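You operate a simulated robot arm through the tools that you are given. There is no shell and no other tool. Be economical: measure what you need, move in short steps, check, and stop when the job is done.

You run a simulated two-armed robot. Do the job below in one go: nothing can be reset, and whatever is moved stays where it is left.

Task
Fix the cream box in the green clamp.
Fine: hold the jaw open with one hand while the other sets the box in lengthways; white block in, clamp knob to FIRM.

Only the result counts: the job must be done as asked and must still hold three seconds after the hand-in. Knocking over, shifting, dropping, spilling or breaking anything else fails it.

Robot
Two 7-joint arms with two-finger parallel grippers on one trunk, on a base that drives. Base frame: it is fixed to the floor where the robot stands at the start and does not move with it; the origin is under the middle of the robot, x ahead of it, y to its left, z up; the surface under the hand at the start is at about z = 760. Lengths are in mm, angles in rad, forces in N, time in s.
The left shoulder is at the start at [70, 163, 1195], the right one opposite. With the tool pointing down near the work surface each hand reaches from about 340 to 860 mm from the robot's upright axis, wherever it stands, measured 20 degrees to its own side. Places, roughly: clamp knob [200, -300, 800]; mouth of the green clamp [300, -200, 800]; sliding jaw [300, -100, 800]; white block [400, -300, 800]. Payload 3.43 kg a hand.
The tool frame of a hand sits at the grasp point between the pads (the TCP): z along the fingers, y along the line on which they close. The tips reach 34 mm beyond it. Largest opening 128 mm; finger width 24, thickness 12; the body of the gripper, 48 by 130 mm, starts 96 mm behind the TCP.
Orientation is told as [roll, pitch, yaw] about the base's x, y, z axes, in that order, counted from this pose: with the fingers straight down and closing along the base's y, the tool's x points along the base's -x, its y along +y and its z along -z.

Tools
- The arms move only by the tool apply_moves. It takes "left_series", "right_series" or both (then of equal length, played together; a hand with none holds still); each is a list that holds one entry, the list of rows, each a list of 7 numbers: the shift along the tool's x, y, z in cm, then the turn, a rotation vector about the tool's x, y, z in rad, then the closure, from 0 (fully open) to 1 (shut). In form: [[[x, y, z, ax, ay, az, claw], ...]]. A call has 1 to 8 rows; each row shifts and turns the commanded pose from where the row before left it, along the tool's axes as they then stand. Rows are played at 5 a second. More than 50 mm and 0.15 rad between two rows, or a gripper value outside its range, and nothing of the call is played. Where a pose cannot be reached the arm comes as near as it can. A force on the tool above 70 N (or 10 N above the force at the start of the call, whichever is more), or a blocked arm, ends the call early, and 0.2 s more pass. Each finger travels about 153 mm/s and halts on what it meets, pressing with about 35 N; the grip force reading is that of the motor and also rises with nothing between the fingers. The clock runs only during rows and for 0.2 s after the last one: add rows that do not move to give the fingers time. It gives the time, the measured TCP pose, the force on the tool (base axes), the opening and the grip force at its end, in the units of the frame above (readings bear some noise), with the torque about the TCP (base axes, N m) and any sound that the robot's microphone picked up, and new pictures: "show" is both (left out), scene, wrist or none (wrist: the cameras of the hands that moved).
- Cameras (640 x 400 px; columns grow to the right, rows downward): "scene" is now at [118.6, -35.9, 1399.5]; the picture's right is [-0.44, -0.90, 0.00], its down [-0.69, 0.34, -0.64] and it looks along [0.57, -0.28, -0.77] (base axes); focal length 253 px, centre (320, 200). "left" rides on the left gripper at [76, 11, -160] in its tool frame; the picture's right is [-0.15, 0.99, 0.00], its down [-0.88, -0.13, -0.46] and it looks along [-0.45, -0.07, 0.89] (tool axes); focal length 234 px, centre (320, 200). "right" rides on the right gripper at [76, -11, -160] in its tool frame; the picture's right is [0.15, 0.99, 0.00], its down [-0.88, 0.13, -0.46] and it looks along [-0.45, 0.07, 0.89] (tool axes); focal length 234 px, centre (320, 200). There is no depth. A picture from a camera that has moved, and an enlarged one, comes with that camera's place and axes in the base frame and with its lens.
- raise_lower(by): slides the trunk up (or, below 0, down) by that many mm; the arms and the scene camera ride with it, the base frame stays. It gives what a move gives, with no picture.
- steer(legs): drives the robot by 1 to 6 legs, each [ahead, left, turn to the left] in mm, mm and rad, along the robot's own axes; the way and the turn of a leg run together, so that a leg with both is an arc; at most 1500 mm and 3.142 rad a leg. The arms and the cameras ride along, it lands a little off, and it stops where it bumps. It gives what a move gives, and a new picture of the scene camera.
- pan_tilt(pan, tilt): turns the head with the scene camera to pan (to the left, within 1.501 rad either way) and tilt (down, from -0.506 to 1.204), counted from straight ahead of the robot. It gives what a move gives, and a new picture of the scene camera.
- enlarge(camera, box): a new picture of the part [left, top, right, bottom] of that camera's present view, enlarged. The clock stands still meanwhile.
- close_job(): hands the job in; it is judged then, once.

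Go step by step. Nothing tells you exact positions but the pictures and the camera data: compare them with the known pose of the tool, close in by small moves and look again before you grip or let go. The budget is 120 turns and 260 pictures, counting those below and the enlarged ones. Unless the task says otherwise, let go and move clear before handing in, and close with one line.

The tools are called after "Call:" as name(argument=value, ...) on one line, values as JSON. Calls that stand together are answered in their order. apply_moves: Moves the arms, as the interface text tells. Its arguments: {"type":"object","properties":{"left_series":{"type":"array"},"right_series":{"type":"array"},"show":{"type":"string","enum":["both","scene","wrist","none"]}},"required":[]} The other tools are called the same way: raise_lower (by) slides the trunk up or down; steer (legs) drives the base; pan_tilt (pan, tilt) turns the head that bears the scene camera; enlarge (camera, box) takes an enlarged picture of a part of a camera's view; close_job () hands the job in.

At the start:

```text
clock: 0.0
left_tcp_pos: [518.0, -59.1, 1104.3]
left_tool_rot: [0.0, 0.0, 0.0]
left_contact_force: [-0.3, 0.4, -0.7]
left_moment: [0.04, 0.01, -0.04]
left_width: 127.7
left_grip_force: 0.0
right_tcp_pos: [346.6, -480.6, 1114.2]
right_tool_rot: [0.0, -0.003, 0.0]
right_contact_force: [0.1, 0.5, 0.1]
right_moment: [-0.01, -0.03, 0.03]
right_width: 128.1
right_grip_force: 0.1
trunk travel left (down, up): [-675.0, 265.0]
robot x, y, heading: [-1.2, -1.2, -0.003]
head pan, tilt: [-0.461, 0.874]
```

scene: 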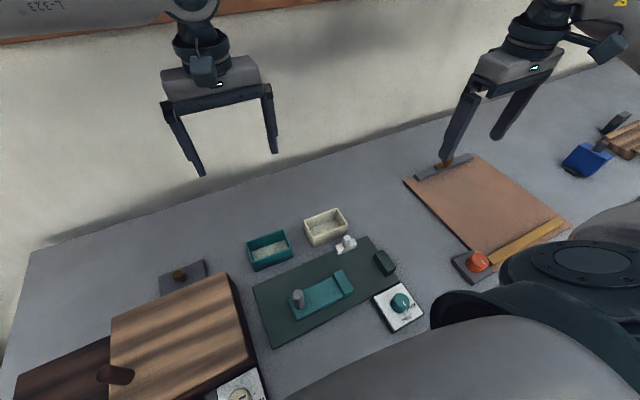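
right: 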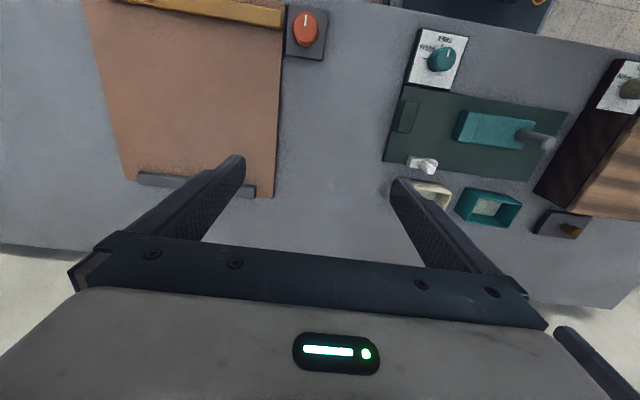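
left: 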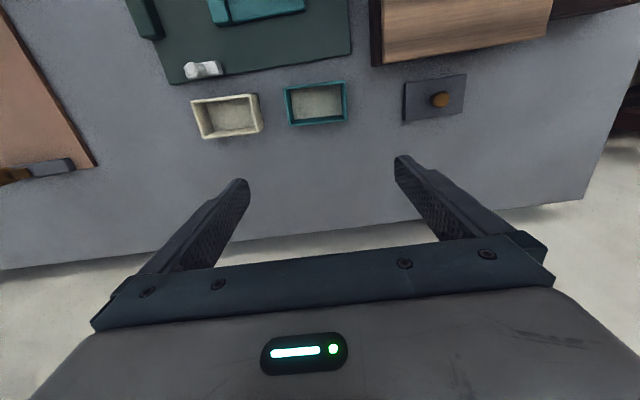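

I see a green clamp board with a teal sliding jaw, a cream box and a teal box beyond it, a white block and a knob plate. I'll enlarge to get the details before moving.

Call:
enlarge(camera="scene", box=[230, 190, 440, 350])

Call:
enlarge(camera="right", box=[370, 10, 610, 260])

Call:
enlarge(camera="left", box=[120, 0, 480, 160])

```text
2.50 times, centred on (335, 270) of scene
camera zoom: at [118.6, -35.9, 1399.5], right [-0.44, -0.9, 0.0], down [-0.69, 0.34, -0.64], along [0.57, -0.28, -0.77], focal length 632 px, centre (282, 25)
```

zoom: 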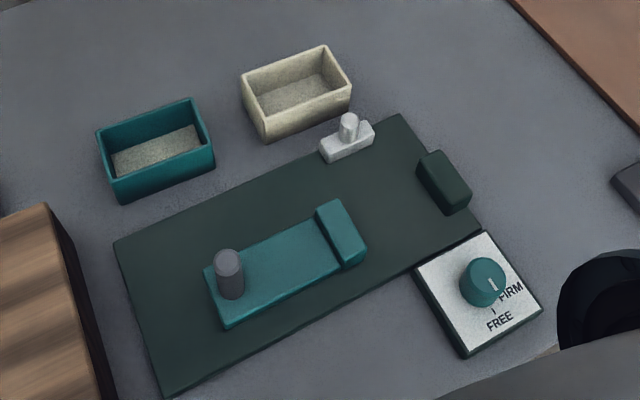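

```text
1.60 times, centred on (490, 135) of right
camera zoom: at [270.7, -493.1, 1272.5], right [-0.15, 0.99, 0.0], down [0.88, 0.13, 0.46], along [0.45, 0.07, -0.89], focal length 375 px, centre (48, 304)
```

zoom: 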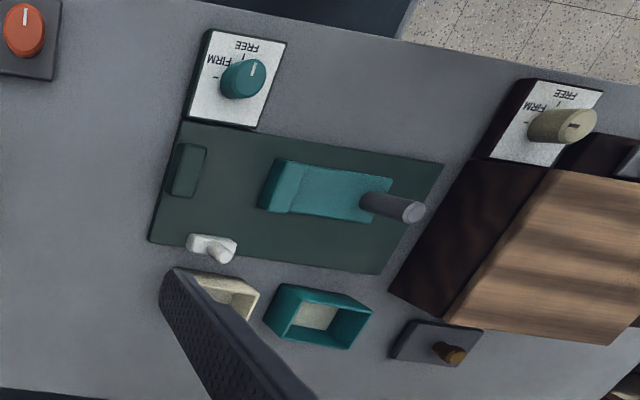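

```text
1.78 times, centred on (300, 80) of left
camera zoom: at [441.7, -48.4, 1265.4], right [0.14, 0.99, 0.0], down [0.88, -0.13, 0.46], along [0.45, -0.07, -0.89], focal length 416 px, centre (356, 413)
```

zoom: 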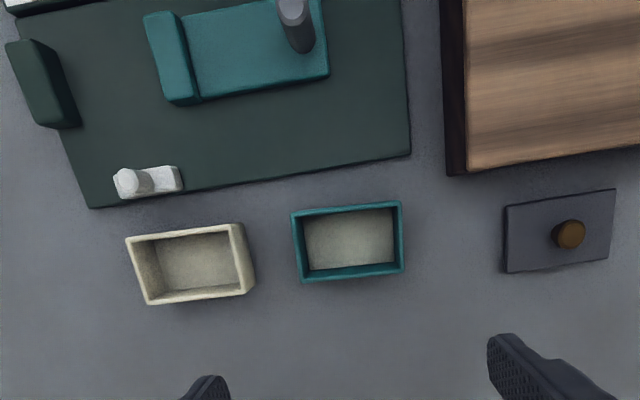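

The clamp runs along y: fixed jaw near (310,-317), sliding jaw bar near (310,-197), its grey handle near (322,-84), and the white slider near (399,-256). The work is close to the body, so I'll back up and shift right to give both arms better reach.

Call:
steer(legs=[[-150, 0, 0], [0, -140, 0]])

```text
clock: 2.3
left_tcp_pos: [369.8, -198.8, 1105.0]
left_tool_rot: [-0.003, 0.001, 0.005]
left_contact_force: [-0.3, -0.7, 0.7]
left_moment: [-0.03, -0.02, 0.02]
left_width: 127.9
left_grip_force: 0.1
right_tcp_pos: [199.4, -619.3, 1114.5]
right_tool_rot: [-0.003, -0.003, 0.003]
right_contact_force: [0.1, 0.8, 0.8]
right_moment: [0.0, 0.0, -0.01]
right_width: 128.0
right_grip_force: 0.0
trunk travel left (down, up): [-675.0, 265.0]
robot x, y, heading: [-144.5, -140.2, 0.0]
head pan, tilt: [-0.461, 0.874]
camera scene: at [-29.7, -175.1, 1399.6], right [-0.44, -0.9, 0.0], down [-0.69, 0.34, -0.64], along [0.57, -0.28, -0.77], focal length 253 px, centre (320, 200)
```

scene: 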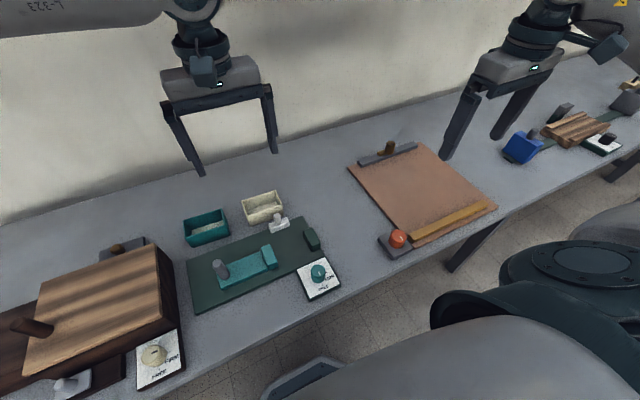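

The base moved as asked, and the clamp now sits further ahead. I'll bring the left hand back and over for a close look at the handle while turning the right hand by 90°.

Call:
apply_moves(left_series=[[[3.5, 2.2, 2.6, 0, 0, 0, 0], [3.5, 2.2, 2.6, 0, 0, 0, 0], [3.5, 2.2, 2.6, 0, 0, 0, 0], [3.5, 2.2, 2.6, 0, 0, 0, 0], [0, 0, 0, 0, 0, 0, 0], [0, 0, 0, 0, 0, 0, 0], [0, 0, 0, 0, 0, 0, 0], [0, 0, 0, 0, 0, 0, 0]]], right_series=[[[0, 0, 0, 0, 0, -0.145, 0], [0, 0, 0, 0, 0, -0.145, 0], [0, 0, 0, 0, 0, -0.145, 0], [0, 0, 0, 0, 0, -0.145, 0], [0, 0, 0, 0, 0, -0.145, 0], [0, 0, 0, 0, 0, -0.145, 0], [0, 0, 0, 0, 0, -0.145, 0], [0, 0, 0, 0, 0, -0.145, 0]]], show="wrist")

Call:
enlarge(camera="scene", box=[170, 180, 350, 320])

```text
clock: 4.1
left_tcp_pos: [227.9, -112.2, 999.7]
left_tool_rot: [0.0, -0.001, 0.003]
left_contact_force: [-0.3, 0.3, -0.5]
left_moment: [-0.01, -0.05, -0.03]
left_width: 127.8
left_grip_force: 0.0
right_tcp_pos: [144.4, -516.8, 1126.0]
right_tool_rot: [-0.001, -0.002, 1.152]
right_contact_force: [0.4, -0.3, 0.0]
right_moment: [0.0, 0.0, -0.01]
right_width: 127.9
right_grip_force: 0.2
right hand out of reach, approached as far as the arm can: row 5, 6, 7, 8
trunk travel left (down, up): [-675.0, 265.0]
robot x, y, heading: [-147.9, -138.7, 0.003]
head pan, tilt: [-0.461, 0.874]
camera right: at [124.3, -592.6, 1285.3], right [-0.96, 0.27, 0.0], down [0.24, 0.86, 0.46], along [0.12, 0.44, -0.89], focal length 234 px, centre (320, 200)
camera left: at [152.0, -100.7, 1160.6], right [0.14, 0.99, 0.0], down [0.88, -0.13, 0.46], along [0.45, -0.07, -0.89], focal length 234 px, centre (320, 200)
```

right: 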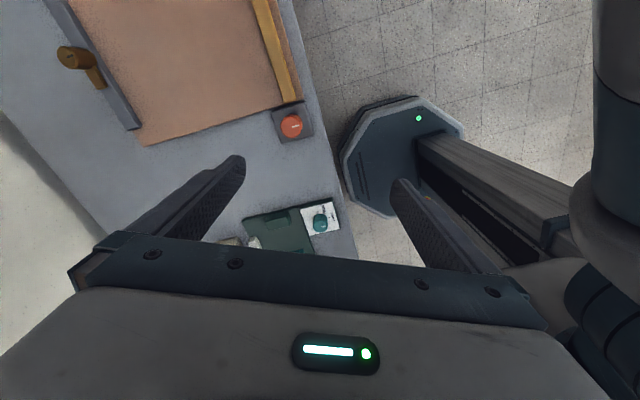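
left: 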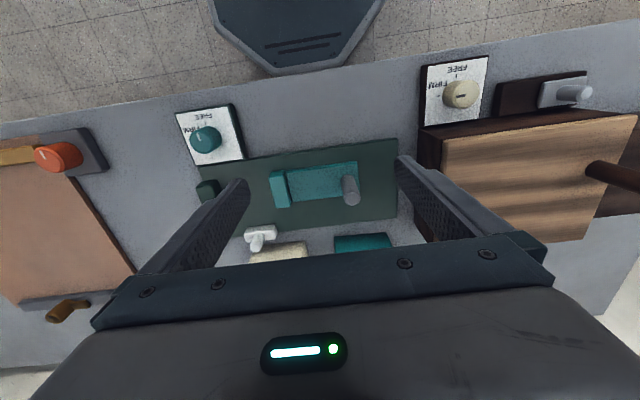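

```text
2.86 times, centred on (260, 250) of scene
camera zoom: at [-31.2, -176.0, 1399.6], right [-0.44, -0.9, 0.0], down [-0.69, 0.34, -0.64], along [0.57, -0.28, -0.77], focal length 722 px, centre (491, 57)
```

zoom: 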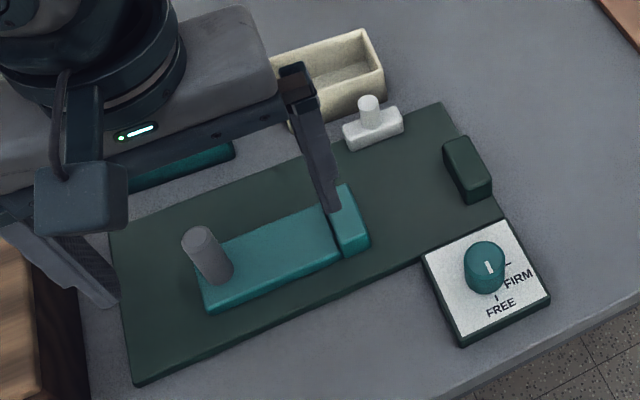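

The left camera shows the handle and jaw. The right hand hit a reach limit close in while turning, so I'll move it forward first and then finish the turn.

Call:
apply_moves(right_series=[[[-2, -4.5, 0, 0, 0, 0, 0], [-2, -4.5, 0, 0, 0, 0, 0], [-2, -4.5, 0, 0, 0, 0, 0], [-2, -4.5, 0, 0, 0, 0, 0], [0, 0, 0, 0, 0, 0, 0], [0, 0, 0, 0, 0, 0, 0]]], show="none")

Call:
enlarge(camera="left", box=[160, 90, 420, 270])

```text
clock: 5.5
left_tcp_pos: [228.3, -111.8, 999.8]
left_tool_rot: [0.001, 0.001, 0.003]
left_contact_force: [-0.4, 0.6, 0.5]
left_moment: [0.0, -0.03, -0.04]
left_width: 128.0
left_grip_force: 0.0
right_tcp_pos: [145.8, -517.4, 1127.1]
right_tool_rot: [0.002, -0.003, 1.15]
right_contact_force: [-0.6, 0.1, -0.1]
right_moment: [0.02, 0.03, 0.03]
right_width: 127.9
right_grip_force: 0.0
right hand out of reach, approached as far as the arm can: row 1, 2, 3, 4
trunk travel left (down, up): [-675.0, 265.0]
robot x, y, heading: [-146.5, -140.5, 0.002]
head pan, tilt: [-0.461, 0.874]
```

```text
2.22 times, centred on (290, 180) of left
camera zoom: at [152.9, -100.9, 1160.4], right [0.14, 0.99, 0.0], down [0.88, -0.13, 0.46], along [0.45, -0.07, -0.89], focal length 520 px, centre (387, 244)
```

zoom: 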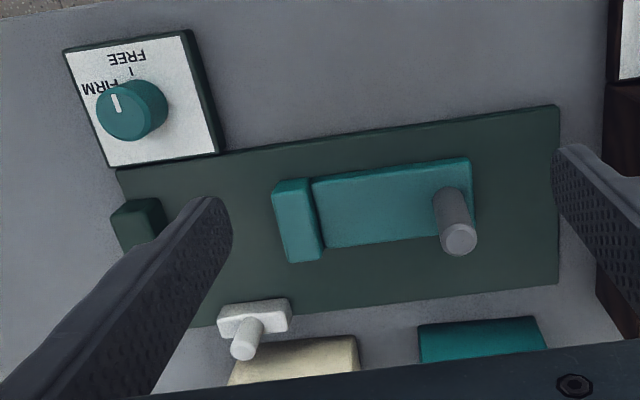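

The right hand is at a joint limit turning this way, so I'll rotate it back and use the opposite yaw.

Call:
apply_moves(right_series=[[[0, 0, 0, 0, 0, 0.145, 0], [0, 0, 0, 0, 0, 0.145, 0], [0, 0, 0, 0, 0, 0.145, 0], [0, 0, 0, 0, 0, 0.145, 0], [0, 0, 0, 0, 0, 0.145, 0], [0, 0, 0, 0, 0, 0.145, 0], [0, 0, 0, 0, 0, 0.145, 0], [0, 0, 0, 0, 0, 0.14, 0]]], show="none")

```text
clock: 7.3
left_tcp_pos: [229.4, -111.9, 1000.7]
left_tool_rot: [0.0, 0.0, 0.004]
left_contact_force: [0.0, 0.8, 0.6]
left_moment: [-0.04, -0.02, 0.05]
left_width: 127.5
left_grip_force: 0.1
right_tcp_pos: [148.0, -517.1, 1125.7]
right_tool_rot: [0.0, 0.0, 0.006]
right_contact_force: [-0.1, -0.3, 0.5]
right_moment: [-0.02, 0.0, -0.02]
right_width: 128.0
right_grip_force: 0.0
trunk travel left (down, up): [-675.0, 265.0]
robot x, y, heading: [-148.5, -141.5, 0.0]
head pan, tilt: [-0.461, 0.874]
```

The right hand is square again. Now I'll move it forward clear of the body, then turn it the other way.

Call:
apply_moves(right_series=[[[-4.9, 0, 0, 0, 0, 0, 0], [-4.9, 0, 0, 0, 0, 0, 0], [-4.9, 0, 0, 0, 0, 0, 0], [-4.9, 0, 0, 0, 0, 0.14, 0], [0, 0, 0, 0, 0, 0.145, 0], [0, 0, 0, 0, 0, 0.145, 0], [0, 0, 0, 0, 0, 0.145, 0], [0, 0, 0, 0, 0, 0.145, 0]]], show="none")

Call:
apply_moves(right_series=[[[0, 0, 0, 0, 0, 0.145, 0], [0, 0, 0, 0, 0, 0.145, 0], [0, 0, 0, 0, 0, 0.145, 0], [0, 0, 0, 0, 0, 0.145, 0], [0, 0, 0, 0, 0, 0.14, 0], [0, 0, 0, 0, 0, 0.13, 0], [0, 0, 0, 0, 0, 0, 0]]], show="both")

```text
clock: 9.1
left_tcp_pos: [228.9, -112.1, 999.9]
left_tool_rot: [0.0, 0.001, 0.005]
left_contact_force: [0.2, 0.7, 0.2]
left_moment: [0.01, 0.0, 0.0]
left_width: 127.9
left_grip_force: 0.1
right_tcp_pos: [343.5, -516.0, 1126.0]
right_tool_rot: [0.001, -0.001, -0.712]
right_contact_force: [0.2, 0.5, 0.4]
right_moment: [0.0, 0.01, -0.01]
right_width: 128.2
right_grip_force: 0.1
trunk travel left (down, up): [-675.0, 265.0]
robot x, y, heading: [-147.4, -140.7, 0.006]
head pan, tilt: [-0.461, 0.874]
```

```text
clock: 10.7
left_tcp_pos: [228.6, -111.6, 1000.6]
left_tool_rot: [-0.001, 0.001, 0.004]
left_contact_force: [-0.4, -0.7, -0.4]
left_moment: [0.0, 0.01, 0.03]
left_width: 128.1
left_grip_force: 0.1
right_tcp_pos: [343.5, -515.5, 1125.3]
right_tool_rot: [0.001, 0.001, -1.563]
right_contact_force: [0.3, -0.1, -0.2]
right_moment: [0.01, -0.02, 0.0]
right_width: 128.1
right_grip_force: 0.0
trunk travel left (down, up): [-675.0, 265.0]
robot x, y, heading: [-147.0, -136.4, -0.001]
head pan, tilt: [-0.461, 0.874]
camera scene: at [-30.0, -176.2, 1399.5], right [-0.44, -0.9, 0.0], down [-0.69, 0.34, -0.64], along [0.57, -0.28, -0.77], focal length 253 px, centre (320, 200)
camera right: at [331.4, -441.3, 1284.3], right [0.99, 0.15, 0.0], down [0.14, -0.88, 0.46], along [0.07, -0.45, -0.89], focal length 234 px, centre (320, 200)
```

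scene: 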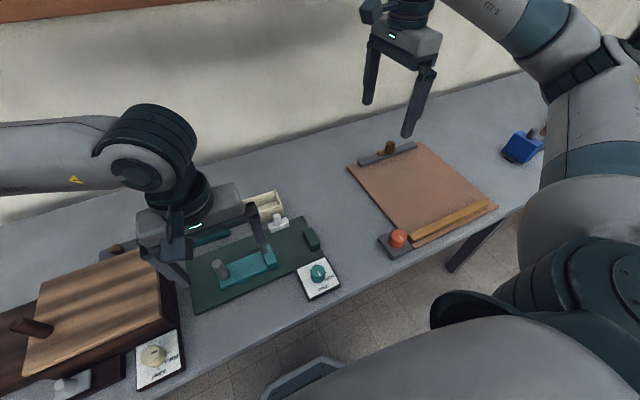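
right: 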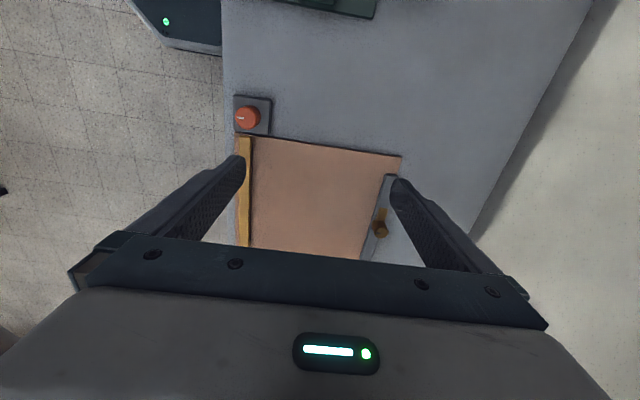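

The right hand is now at yaw −90°. I'll move it above the cream box area for a look down.

Call:
apply_moves(right_series=[[[3.93, 1.96, 1.57, 0, 0, 0, 0], [3.93, 1.96, 1.57, 0, 0, 0, 0], [3.93, 1.96, 1.57, 0, 0, 0, 0], [3.93, 1.96, 1.57, 0, 0, 0, 0], [3.93, 1.96, 1.57, 0, 0, 0, 0], [3.93, 1.96, 1.57, 0, 0, 0, 0], [3.93, 1.96, 1.57, 0, 0, 0, 0], [0, 0, 0, 0, 0, 0, 0]]], show="both")

```text
clock: 12.5
left_tcp_pos: [229.3, -111.7, 1000.0]
left_tool_rot: [0.0, -0.001, 0.003]
left_contact_force: [-0.6, 0.2, -0.1]
left_moment: [0.02, -0.04, -0.03]
left_width: 128.2
left_grip_force: 0.0
right_tcp_pos: [479.3, -240.2, 1015.4]
right_tool_rot: [0.001, 0.0, -1.564]
right_contact_force: [-0.1, -0.6, 0.1]
right_moment: [0.07, -0.03, 0.01]
right_width: 127.9
right_grip_force: 0.1
trunk travel left (down, up): [-675.0, 265.0]
robot x, y, heading: [-149.0, -137.3, 0.005]
head pan, tilt: [-0.461, 0.874]
camera scene: at [-30.7, -177.5, 1399.6], right [-0.44, -0.9, 0.0], down [-0.69, 0.34, -0.64], along [0.57, -0.28, -0.77], focal length 253 px, centre (320, 200)
camera right: at [466.9, -165.7, 1174.7], right [0.99, 0.15, 0.0], down [0.14, -0.88, 0.46], along [0.07, -0.45, -0.89], focal length 234 px, centre (320, 200)
```

scene: 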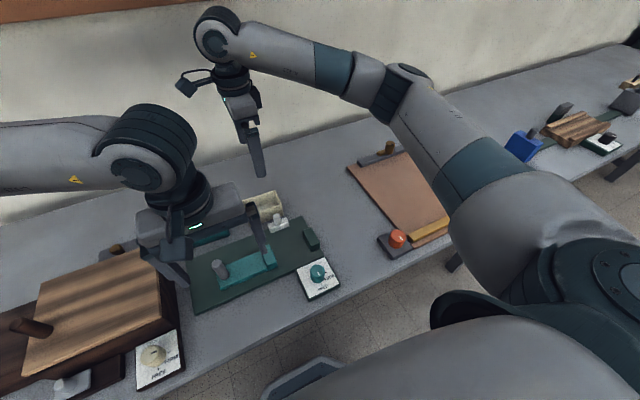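
right: 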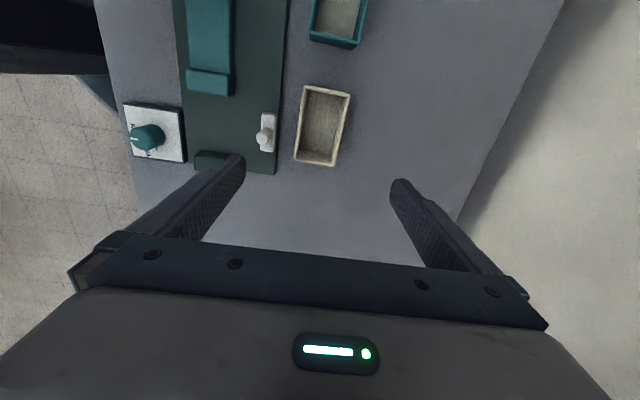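

Call:
enlarge(camera="right", box=[115, 0, 375, 180])

```text
2.22 times, centred on (245, 90) of right
camera zoom: at [466.9, -165.7, 1174.7], right [0.99, 0.15, 0.0], down [0.14, -0.88, 0.46], along [0.07, -0.45, -0.89], focal length 520 px, centre (487, 444)
```

zoom: 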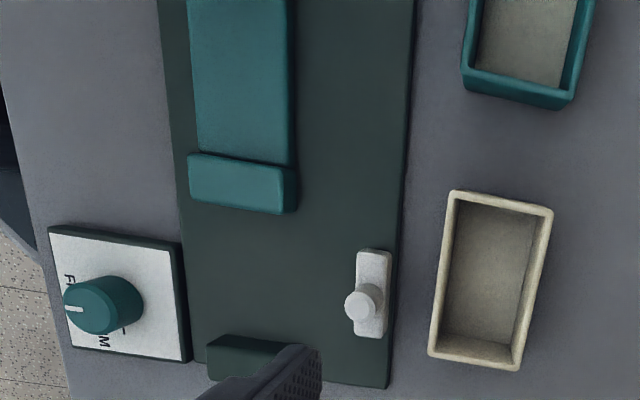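

Measurements so far: box about 111 × 66 mm centred near (479,-232), gap between the jaws about 97 mm (y −305 to −208), post near (308,-78) with its top at z≈855. The jaw must therefore open more than 15 mm. I'll bring the left hand above the post.

Call:
apply_moves(left_series=[[[-2.63, 1.13, 2.33, 0, 0, 0, 0.2], [-2.63, 1.13, 2.33, 0, 0, 0, 0.4], [-2.63, 1.13, 2.33, 0, 0, 0, 0.5], [0, 0, 0, 0, 0, 0, 0.5], [0, 0, 0, 0, 0, 0, 0.5]]], show="both")

Call:
enlarge(camera="left", box=[200, 60, 460, 240])

Call:
enlarge(camera="scene", box=[170, 180, 350, 320])

```text
clock: 13.7
left_tcp_pos: [309.5, -77.6, 929.4]
left_tool_rot: [-0.001, 0.001, 0.003]
left_contact_force: [0.1, -1.1, 0.8]
left_moment: [-0.02, -0.02, -0.01]
left_width: 63.7
left_grip_force: 0.1
right_tcp_pos: [479.9, -238.7, 1015.1]
right_tool_rot: [0.001, 0.0, -1.563]
right_contact_force: [0.8, -0.6, -0.5]
right_moment: [0.02, 0.02, -0.05]
right_width: 128.1
right_grip_force: 0.1
trunk travel left (down, up): [-675.0, 265.0]
robot x, y, heading: [-145.7, -138.1, 0.002]
head pan, tilt: [-0.461, 0.874]
camera scene: at [-29.9, -175.9, 1399.5], right [-0.44, -0.9, 0.0], down [-0.69, 0.34, -0.64], along [0.57, -0.28, -0.77], focal length 253 px, centre (320, 200)
camera left: at [233.0, -65.8, 1090.5], right [0.14, 0.99, 0.0], down [0.88, -0.13, 0.46], along [0.45, -0.07, -0.89], focal length 234 px, centre (320, 200)
```

scene: 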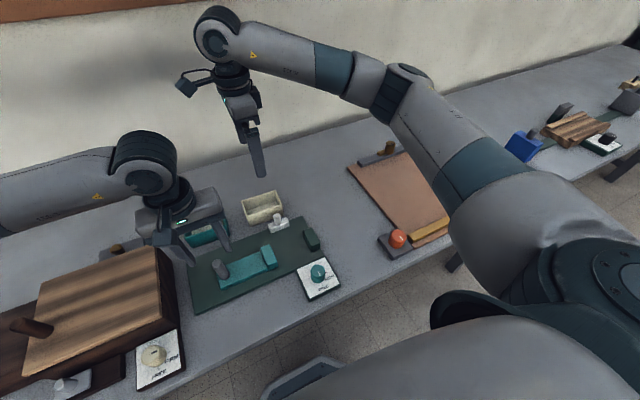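
left: 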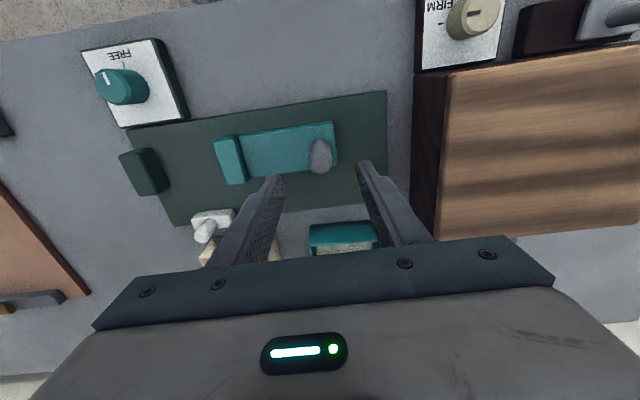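

```text
2.22 times, centred on (330, 150) of left
camera zoom: at [233.0, -65.8, 1090.5], right [0.14, 0.99, 0.0], down [0.88, -0.13, 0.46], along [0.45, -0.07, -0.89], focal length 520 px, centre (298, 311)
```

zoom: 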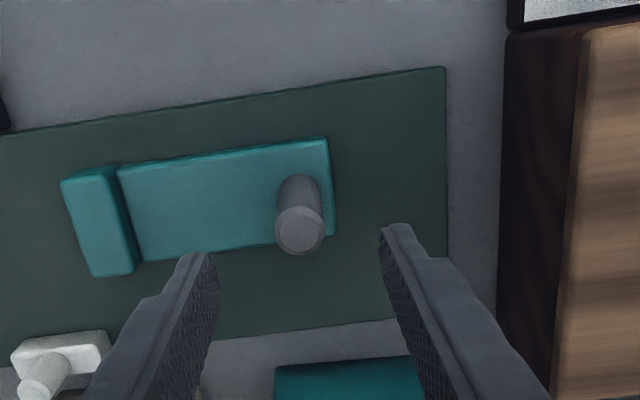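

```text
2.86 times, centred on (260, 250) of scene
camera zoom: at [-29.9, -175.9, 1399.5], right [-0.44, -0.9, 0.0], down [-0.69, 0.34, -0.64], along [0.57, -0.28, -0.77], focal length 722 px, centre (491, 57)
```

zoom: 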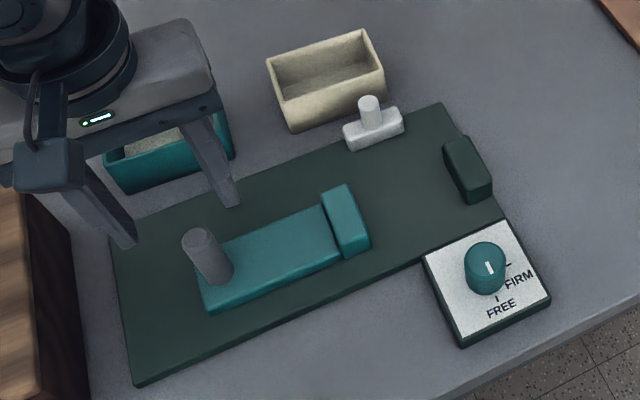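

Two views triangulate the post at (313.6,-78) with its top at z≈850. I'll lower the left hand around it.

Call:
apply_moves(left_series=[[[-0.4, 0, 2.0, 0, 0, 0, 0.5], [0, 0, 2.5, 0, 0, 0, 0.5], [0, 0, 2.5, 0, 0, 0, 0.5], [0, 0, 2.4, 0, 0, 0, 0.5], [0, 0, 0, 0, 0, 0, 0.5]]], show="wrist")

Call:
enlarge(camera="scene", box=[170, 180, 350, 320])

```text
clock: 14.9
left_tcp_pos: [312.6, -77.3, 835.7]
left_tool_rot: [0.0, 0.001, 0.004]
left_contact_force: [0.3, -0.1, -0.3]
left_moment: [0.0, 0.02, 0.01]
left_width: 64.1
left_grip_force: 0.1
right_tcp_pos: [479.1, -239.8, 1015.2]
right_tool_rot: [0.0, 0.0, -1.562]
right_contact_force: [0.6, 0.1, 0.0]
right_moment: [-0.01, 0.0, 0.0]
right_width: 127.7
right_grip_force: 0.0
trunk travel left (down, up): [-675.0, 265.0]
robot x, y, heading: [-147.9, -141.1, 0.0]
head pan, tilt: [-0.461, 0.874]
camera left: at [235.7, -65.9, 996.7], right [0.14, 0.99, 0.0], down [0.88, -0.13, 0.46], along [0.45, -0.07, -0.89], focal length 234 px, centre (320, 200)
```

left: 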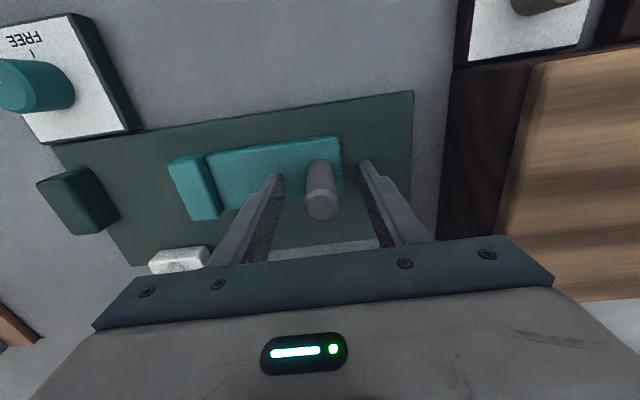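

```text
2.86 times, centred on (260, 250) of scene
camera zoom: at [-30.2, -176.2, 1399.6], right [-0.44, -0.9, 0.0], down [-0.69, 0.34, -0.64], along [0.57, -0.28, -0.77], focal length 722 px, centre (491, 57)
```

zoom: 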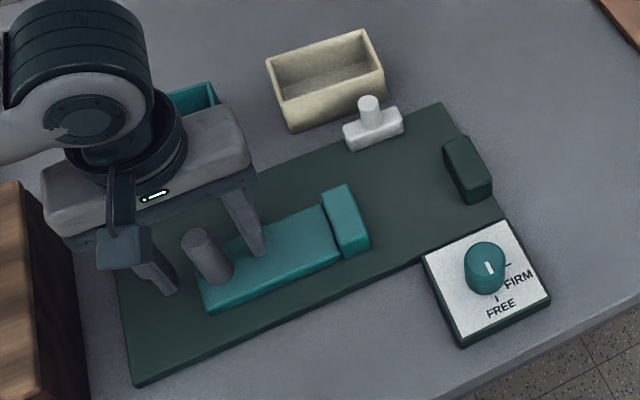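

The post sits between the fingers and the position agrees with the new view. I'll close the left gripper on it.

Call:
apply_moves(left_series=[[[0, 0, 0, 0, 0, 0, 0.7], [0, 0, 0, 0, 0, 0, 0.8], [0, 0, 0, 0, 0, 0, 0.9], [0, 0, 0, 0, 0, 0, 0.95], [0, 0, 0, 0, 0, 0, 0.95]]], show="wrist")

```text
clock: 16.1
left_tcp_pos: [312.9, -77.0, 837.1]
left_tool_rot: [0.001, 0.0, 0.003]
left_contact_force: [0.8, 2.4, -0.1]
left_moment: [0.87, 0.06, 0.02]
left_width: 23.5
left_grip_force: 44.9
right_tcp_pos: [478.8, -237.9, 1016.3]
right_tool_rot: [0.002, 0.0, -1.561]
right_contact_force: [-0.1, 0.5, -0.4]
right_moment: [0.0, 0.01, 0.0]
right_width: 128.0
right_grip_force: 0.0
trunk travel left (down, up): [-675.0, 265.0]
robot x, y, heading: [-152.0, -139.6, 0.004]
head pan, tilt: [-0.461, 0.874]
camera left: at [235.9, -65.4, 996.9], right [0.14, 0.99, 0.0], down [0.88, -0.13, 0.46], along [0.45, -0.06, -0.89], focal length 234 px, centre (320, 200)
```

left: 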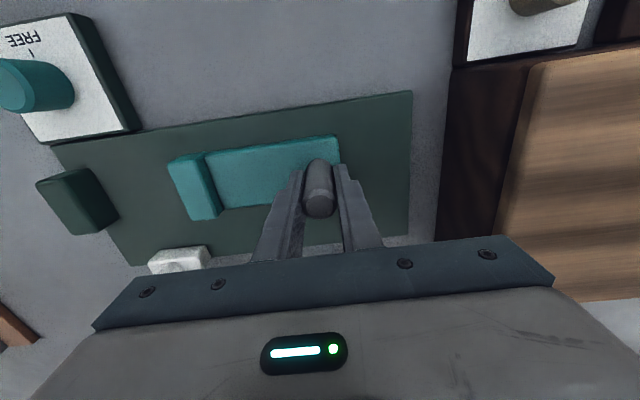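

The post is gripped at 23.5 mm and the knob points to FREE. I'll pull the jaw open gently along +y.

Call:
apply_moves(left_series=[[[0, 0.4, 0, 0, 0, 0, 0.95], [0, 0.4, 0, 0, 0, 0, 0.95], [0, 0.4, 0, 0, 0, 0, 0.95], [0, 0.4, 0, 0, 0, 0, 0.95], [0, 0.4, 0, 0, 0, 0, 0.95], [0, 0.4, 0, 0, 0, 0, 0.95], [0, 0, 0, 0, 0, 0, 0.95]]], show="wrist")

Call:
enlarge(camera="scene", box=[170, 180, 350, 320])

```text
clock: 17.7
left_tcp_pos: [312.1, -54.8, 835.9]
left_tool_rot: [-0.001, 0.002, 0.004]
left_contact_force: [-0.5, -6.9, -10.6]
left_moment: [0.86, -0.4, -0.03]
left_width: 23.5
left_grip_force: 45.0
right_tcp_pos: [479.8, -239.4, 1014.9]
right_tool_rot: [-0.001, 0.0, -1.562]
right_contact_force: [-0.2, 0.1, 0.2]
right_moment: [0.01, 0.01, 0.02]
right_width: 128.0
right_grip_force: 0.0
trunk travel left (down, up): [-675.0, 265.0]
robot x, y, heading: [-150.3, -139.3, 0.003]
head pan, tilt: [-0.461, 0.874]
camera left: at [236.1, -42.9, 997.0], right [0.14, 0.99, 0.0], down [0.88, -0.13, 0.45], along [0.45, -0.07, -0.89], focal length 234 px, centre (320, 200)
```

left: 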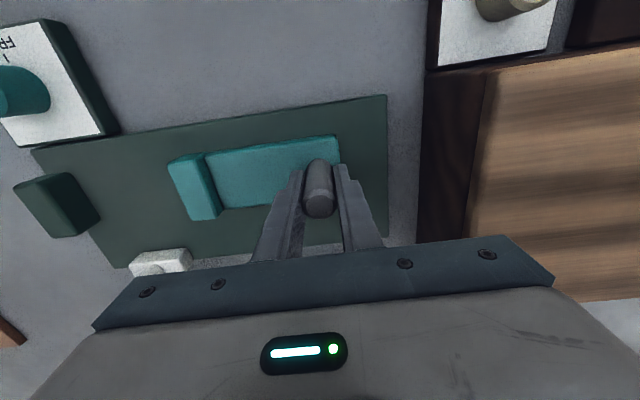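

```text
2.86 times, centred on (260, 250) of scene
camera zoom: at [-29.2, -177.0, 1399.4], right [-0.44, -0.9, 0.0], down [-0.69, 0.34, -0.64], along [0.57, -0.28, -0.77], focal length 722 px, centre (491, 57)
```

zoom: 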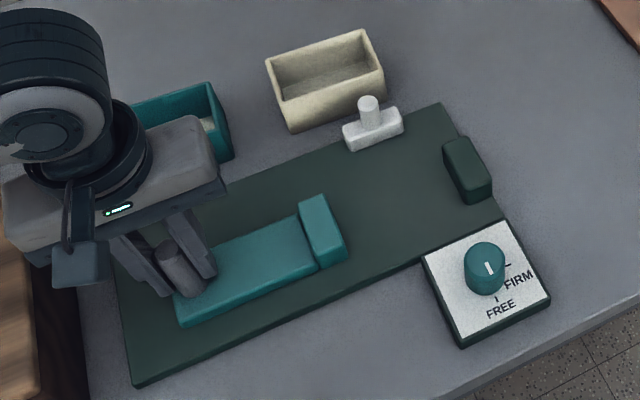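

The jaw slides easily against about 7 N. I'll open it 12 mm more and lower the right hand towards the box.

Call:
apply_moves(left_series=[[[0, 0.4, 0, 0, 0, 0, 0.95], [0, 0.4, 0, 0, 0, 0, 0.95], [0, 0.4, 0, 0, 0, 0, 0.95], [0, 0, 0, 0, 0, 0, 0.95]]], right_series=[[[0.3, 0, 4.4, 0, 0, 0.04, 0], [0.4, 0, 4.4, 0, 0, 0, 0], [0, 0, 4.4, 0, 0, 0, 0], [0, 0, 0, 0, 0, 0, 0]]], show="wrist")

Call:
enlarge(camera="right", box=[100, 0, 440, 220])

```text
clock: 18.7
left_tcp_pos: [312.4, -42.7, 837.2]
left_tool_rot: [0.0, 0.002, 0.003]
left_contact_force: [-2.2, -8.2, -9.3]
left_moment: [0.83, 0.84, 0.04]
left_width: 23.6
left_grip_force: 45.1
right_tcp_pos: [479.5, -232.1, 881.9]
right_tool_rot: [0.0, 0.001, -1.602]
right_contact_force: [-1.4, 0.4, -0.3]
right_moment: [-0.01, -0.03, -0.01]
right_width: 128.2
right_grip_force: 0.0
trunk travel left (down, up): [-675.0, 265.0]
robot x, y, heading: [-143.2, -140.6, 0.003]
head pan, tilt: [-0.461, 0.874]
camera right: at [470.1, -157.8, 1041.2], right [0.99, 0.11, 0.0], down [0.1, -0.88, 0.46], along [0.05, -0.45, -0.89], focal length 234 px, centre (320, 200)
camera left: at [236.1, -30.8, 997.2], right [0.14, 0.99, 0.0], down [0.88, -0.13, 0.45], along [0.45, -0.07, -0.89], focal length 234 px, centre (320, 200)
```

right: 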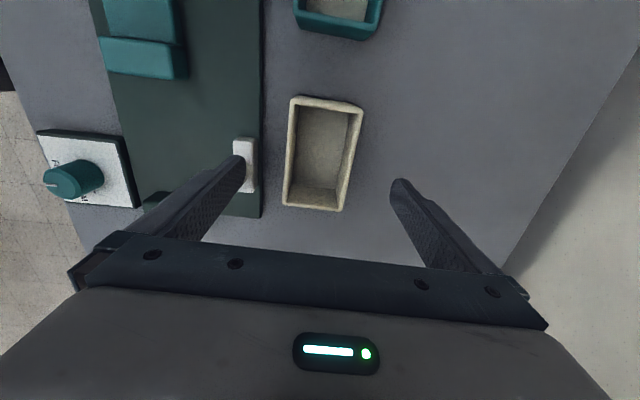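
left: 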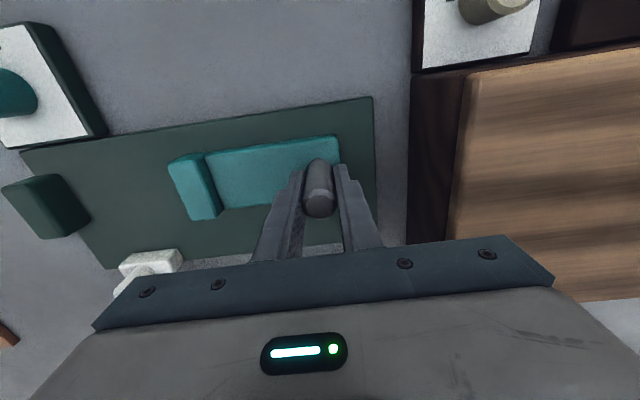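

```text
1.82 times, centred on (270, 110) of right
camera zoom: at [470.1, -157.8, 1041.2], right [0.99, 0.11, 0.0], down [0.1, -0.88, 0.46], along [0.05, -0.45, -0.89], focal length 426 px, centre (411, 364)
```

zoom: 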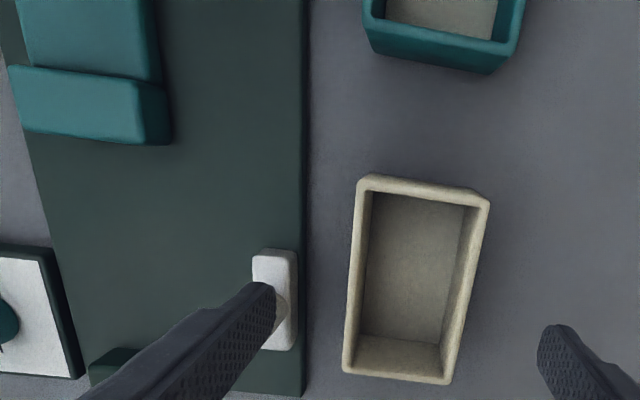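

Two views put the box centre at (478,-231.5) with the rim at z≈807. I'll narrow the right gripper so it clears the white block, then descend.

Call:
apply_moves(right_series=[[[0, -0.1, 0, 0, 0, -0.01, 0.2], [0, 0, 0, 0, 0, 0, 0.31], [0, 0, 0, 0, 0, 0, 0.31], [0, 0, 2.5, 0, 0, 0, 0.31], [0, 0, 2.5, 0, 0, 0, 0.31], [0, 0, 0, 0, 0, 0, 0.31]]], show="wrist")

Call:
enlarge(camera="scene", box=[170, 150, 350, 290])

```text
clock: 20.1
left_tcp_pos: [312.5, -42.4, 837.5]
left_tool_rot: [0.0, 0.001, 0.004]
left_contact_force: [-3.4, -7.8, -6.0]
left_moment: [0.81, 0.2, 0.0]
left_width: 23.6
left_grip_force: 45.0
right_tcp_pos: [478.3, -233.1, 833.4]
right_tool_rot: [-0.001, -0.001, -1.593]
right_contact_force: [-0.3, -0.6, -0.3]
right_moment: [-0.01, -0.02, 0.0]
right_width: 88.4
right_grip_force: 0.1
trunk travel left (down, up): [-675.0, 265.0]
robot x, y, heading: [-149.8, -137.7, 0.001]
head pan, tilt: [-0.461, 0.874]
camera right: at [468.2, -158.0, 991.2], right [0.99, 0.12, 0.0], down [0.11, -0.88, 0.46], along [0.06, -0.45, -0.89], focal length 234 px, centre (320, 200)
```

right: 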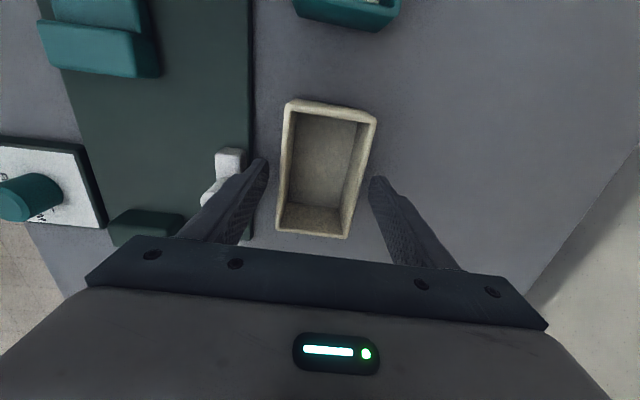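

```text
2.86 times, centred on (260, 220) of scene
camera zoom: at [-29.8, -176.9, 1399.5], right [-0.44, -0.9, 0.0], down [-0.69, 0.34, -0.64], along [0.57, -0.28, -0.77], focal length 722 px, centre (491, 143)
```

zoom: 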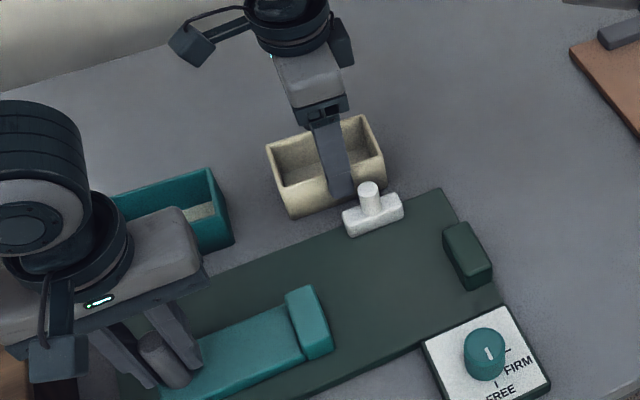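

Both fingers straddle the box and clear the white block. I'll descend the last 30 mm and close.

Call:
apply_moves(right_series=[[[0, 0, 1.5, 0, 0, 0, 0.31], [0, 0, 1.5, 0, 0, 0, 0.31], [0, 0, 0, 0, 0, 0, 0.31], [0, 0, 0, 0, 0, 0, 0.42], [0, 0, 0, 0, 0, 0, 0.52], [0, 0, 0, 0, 0, 0, 0.57], [0, 0, 0, 0, 0, 0, 0.57]]], show="wrist")

```text
clock: 21.7
left_tcp_pos: [312.0, -42.9, 837.0]
left_tool_rot: [0.0, -0.001, 0.003]
left_contact_force: [-1.7, -8.0, -0.6]
left_moment: [0.67, 0.2, 0.0]
left_width: 23.5
left_grip_force: 44.9
right_tcp_pos: [478.0, -232.8, 803.1]
right_tool_rot: [0.002, -0.001, -1.592]
right_contact_force: [-0.6, 0.3, -1.0]
right_moment: [-0.05, -0.02, 0.01]
right_width: 67.3
right_grip_force: 35.5
trunk travel left (down, up): [-675.0, 265.0]
robot x, y, heading: [-150.4, -138.3, -0.001]
head pan, tilt: [-0.461, 0.874]
camera right: at [468.3, -158.3, 961.7], right [0.99, 0.12, 0.0], down [0.11, -0.88, 0.46], along [0.06, -0.45, -0.89], focal length 234 px, centre (320, 200)
```

right: 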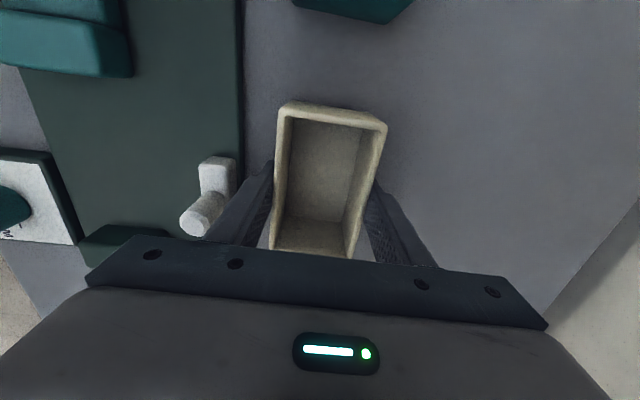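

The box is held at 67 mm. I'll lift it and carry it over the mouth, well above the jaws.

Call:
apply_moves(right_series=[[[0, 0, -1.5, 0, 0, 0, 0.57], [0, 0, -4.2, 0, 0, 0, 0.57], [0, 0, -4.2, 0, 0, 0, 0.57], [-0.35, -4.14, 0, 0, 0, 0, 0.57], [-0.35, -4.14, 0, 0, 0, 0, 0.57], [-0.35, -4.14, 0, 0, 0, 0, 0.57], [-0.35, -4.14, 0, 0, 0, -0.026, 0.57], [0, 0, 0, 0, 0, 0, 0.57]]], show="both")

Call:
enlarge(camera="scene", box=[170, 150, 350, 290])

Call:
enlarge(camera="right", box=[140, 0, 500, 260])

```text
clock: 23.5
left_tcp_pos: [313.1, -42.9, 837.3]
left_tool_rot: [0.0, -0.001, 0.004]
left_contact_force: [0.6, -8.8, 2.3]
left_moment: [0.67, -0.15, 0.04]
left_width: 23.4
left_grip_force: 44.9
right_tcp_pos: [312.0, -242.7, 902.7]
right_tool_rot: [0.003, 0.0, -1.566]
right_contact_force: [-0.3, 0.0, -1.0]
right_moment: [-0.02, 0.0, -0.04]
right_width: 67.0
right_grip_force: 35.1
trunk travel left (down, up): [-675.0, 265.0]
robot x, y, heading: [-148.0, -139.2, -0.0]
head pan, tilt: [-0.461, 0.874]
camera scene: at [-30.0, -177.0, 1399.5], right [-0.44, -0.9, 0.0], down [-0.69, 0.34, -0.64], along [0.57, -0.28, -0.77], focal length 253 px, centre (320, 200)
camera right: at [299.8, -169.1, 1061.5], right [0.99, 0.15, 0.0], down [0.13, -0.88, 0.46], along [0.07, -0.45, -0.89], focal length 234 px, centre (320, 200)
```

scene: 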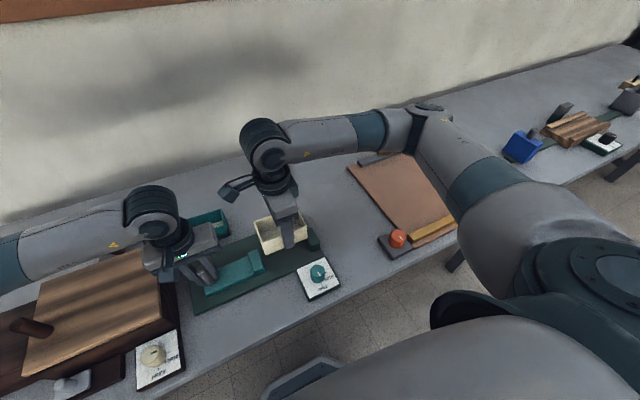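
right: 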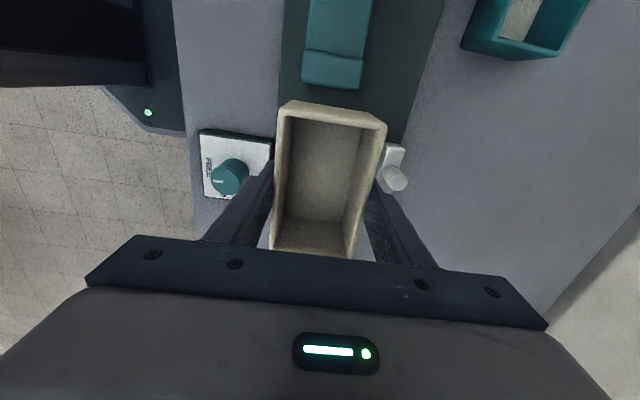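

```text
2.86 times, centred on (260, 220) of scene
camera zoom: at [-30.0, -177.0, 1399.5], right [-0.44, -0.9, 0.0], down [-0.69, 0.34, -0.64], along [0.57, -0.28, -0.77], focal length 722 px, centre (491, 143)
```

zoom: 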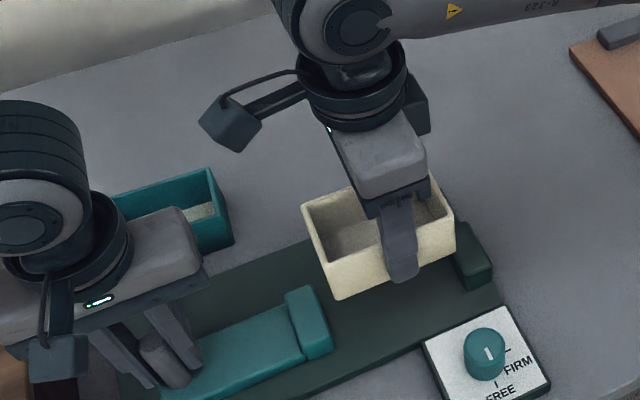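

```text
1.54 times, centred on (320, 130) of right
camera zoom: at [299.8, -169.1, 1061.5], right [0.99, 0.15, 0.0], down [0.13, -0.88, 0.46], along [0.07, -0.45, -0.89], focal length 360 px, centre (320, 308)
```

zoom: 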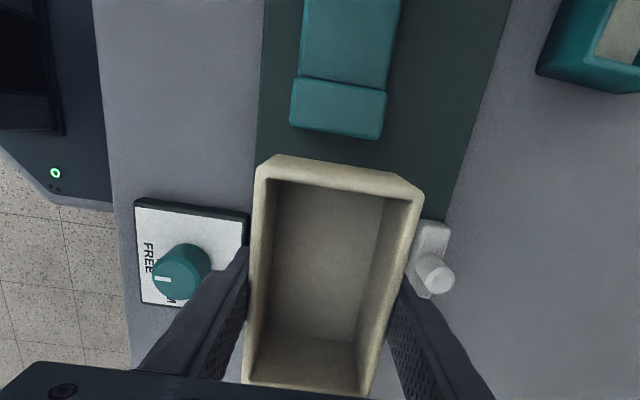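

The box is centred over the mouth with about 8 mm to the fixed jaw and 13 mm to the sliding jaw. I'll lower it most of the way.

Call:
apply_moves(right_series=[[[0, 0, 3, 0, 0, 0, 0.57], [0, 0, 2.5, 0, 0, 0, 0.57], [0, 0, 1.5, 0, 0, 0, 0.57], [0, 0, 0.9, 0, 0, 0, 0.57], [0, 0, 0, 0, 0, 0, 0.57]]], show="wrist")

Call:
enlarge(camera="scene", box=[200, 190, 350, 300])

Call:
enlarge(camera="left", box=[0, 100, 320, 300])

```text
clock: 24.7
left_tcp_pos: [312.5, -42.0, 837.3]
left_tool_rot: [0.001, 0.0, 0.004]
left_contact_force: [1.5, -6.1, 3.3]
left_moment: [-0.8, -0.06, 0.0]
left_width: 23.2
left_grip_force: 44.9
right_tcp_pos: [312.1, -243.3, 823.5]
right_tool_rot: [0.001, 0.0, -1.569]
right_contact_force: [0.3, -0.2, -1.0]
right_moment: [0.03, 0.05, 0.0]
right_width: 67.3
right_grip_force: 34.5
trunk travel left (down, up): [-675.0, 265.0]
robot x, y, heading: [-151.6, -139.7, 0.001]
head pan, tilt: [-0.461, 0.874]
camera right: at [300.5, -169.5, 981.8], right [0.99, 0.15, 0.0], down [0.13, -0.88, 0.46], along [0.07, -0.45, -0.89], focal length 234 px, centre (320, 200)
```

right: 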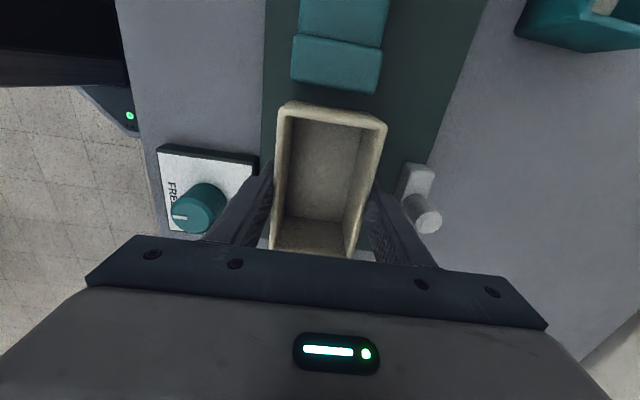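

```text
3.64 times, centred on (275, 245) of scene
camera zoom: at [-30.0, -177.0, 1399.5], right [-0.44, -0.9, 0.0], down [-0.69, 0.34, -0.64], along [0.57, -0.28, -0.77], focal length 919 px, centre (484, 36)
```

zoom: 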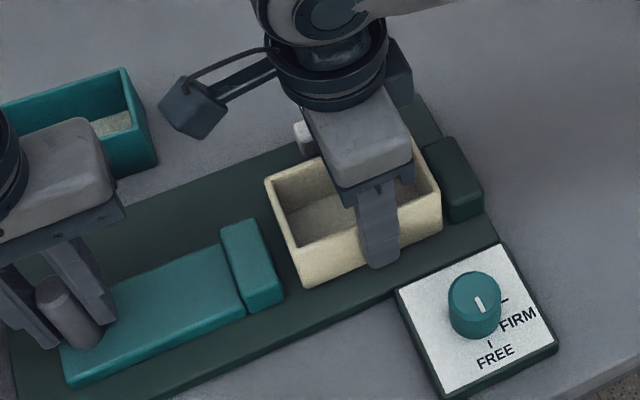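

```text
2.00 times, centred on (160, 200) of left
camera zoom: at [235.9, -31.0, 997.4], right [0.14, 0.99, 0.0], down [0.88, -0.13, 0.46], along [0.45, -0.07, -0.89], focal length 468 px, centre (640, 200)
```

zoom: 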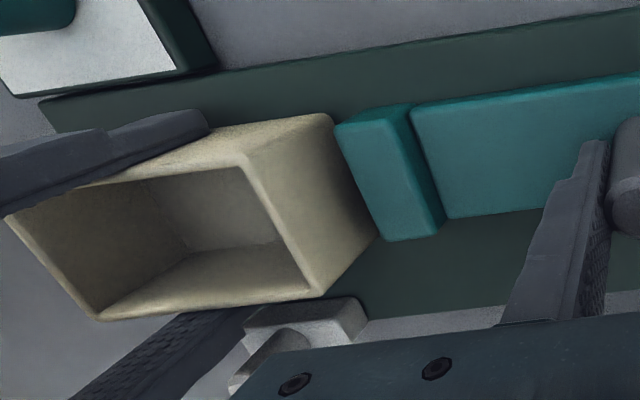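

The box is clear of both jaws. I'll lower it in small steps until it touches the board.

Call:
apply_moves(right_series=[[[0, 0, 0.3, 0, 0, 0, 0.57], [0, 0, 0.3, 0, 0, 0, 0.57], [0, 0, 0.2, 0, 0, 0, 0.57], [0, 0, 0.2, 0, 0, 0, 0.57], [0, 0, 0, 0, 0, 0, 0.57]]], show="none")

Call:
enlarge(camera="scene", box=[200, 190, 350, 300])

```text
clock: 25.9
left_tcp_pos: [311.0, -42.6, 837.0]
left_tool_rot: [0.0, -0.001, 0.004]
left_contact_force: [12.1, -7.4, -12.8]
left_moment: [-1.15, 0.22, -0.01]
left_width: 23.4
left_grip_force: 45.0
right_tcp_pos: [313.1, -242.4, 815.0]
right_tool_rot: [0.006, 0.001, -1.567]
right_contact_force: [-5.0, -6.4, 33.8]
right_moment: [0.09, 0.41, -0.12]
right_width: 67.9
right_grip_force: 35.4
trunk travel left (down, up): [-675.0, 265.0]
robot x, y, heading: [-147.0, -141.8, 0.002]
head pan, tilt: [-0.461, 0.874]
```

```text
3.64 times, centred on (275, 245) of scene
camera zoom: at [-30.5, -176.9, 1399.7], right [-0.44, -0.9, 0.0], down [-0.69, 0.34, -0.64], along [0.57, -0.28, -0.77], focal length 919 px, centre (484, 36)
```

zoom: 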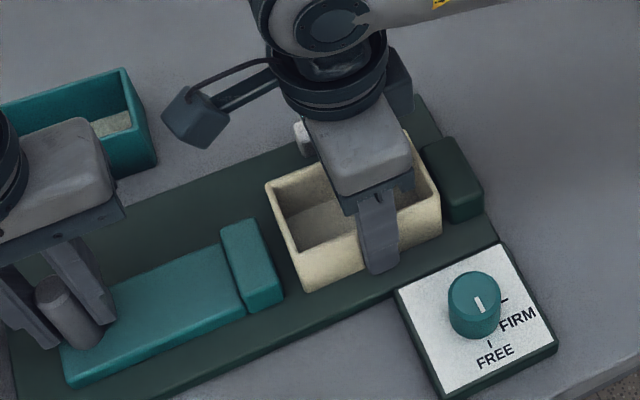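

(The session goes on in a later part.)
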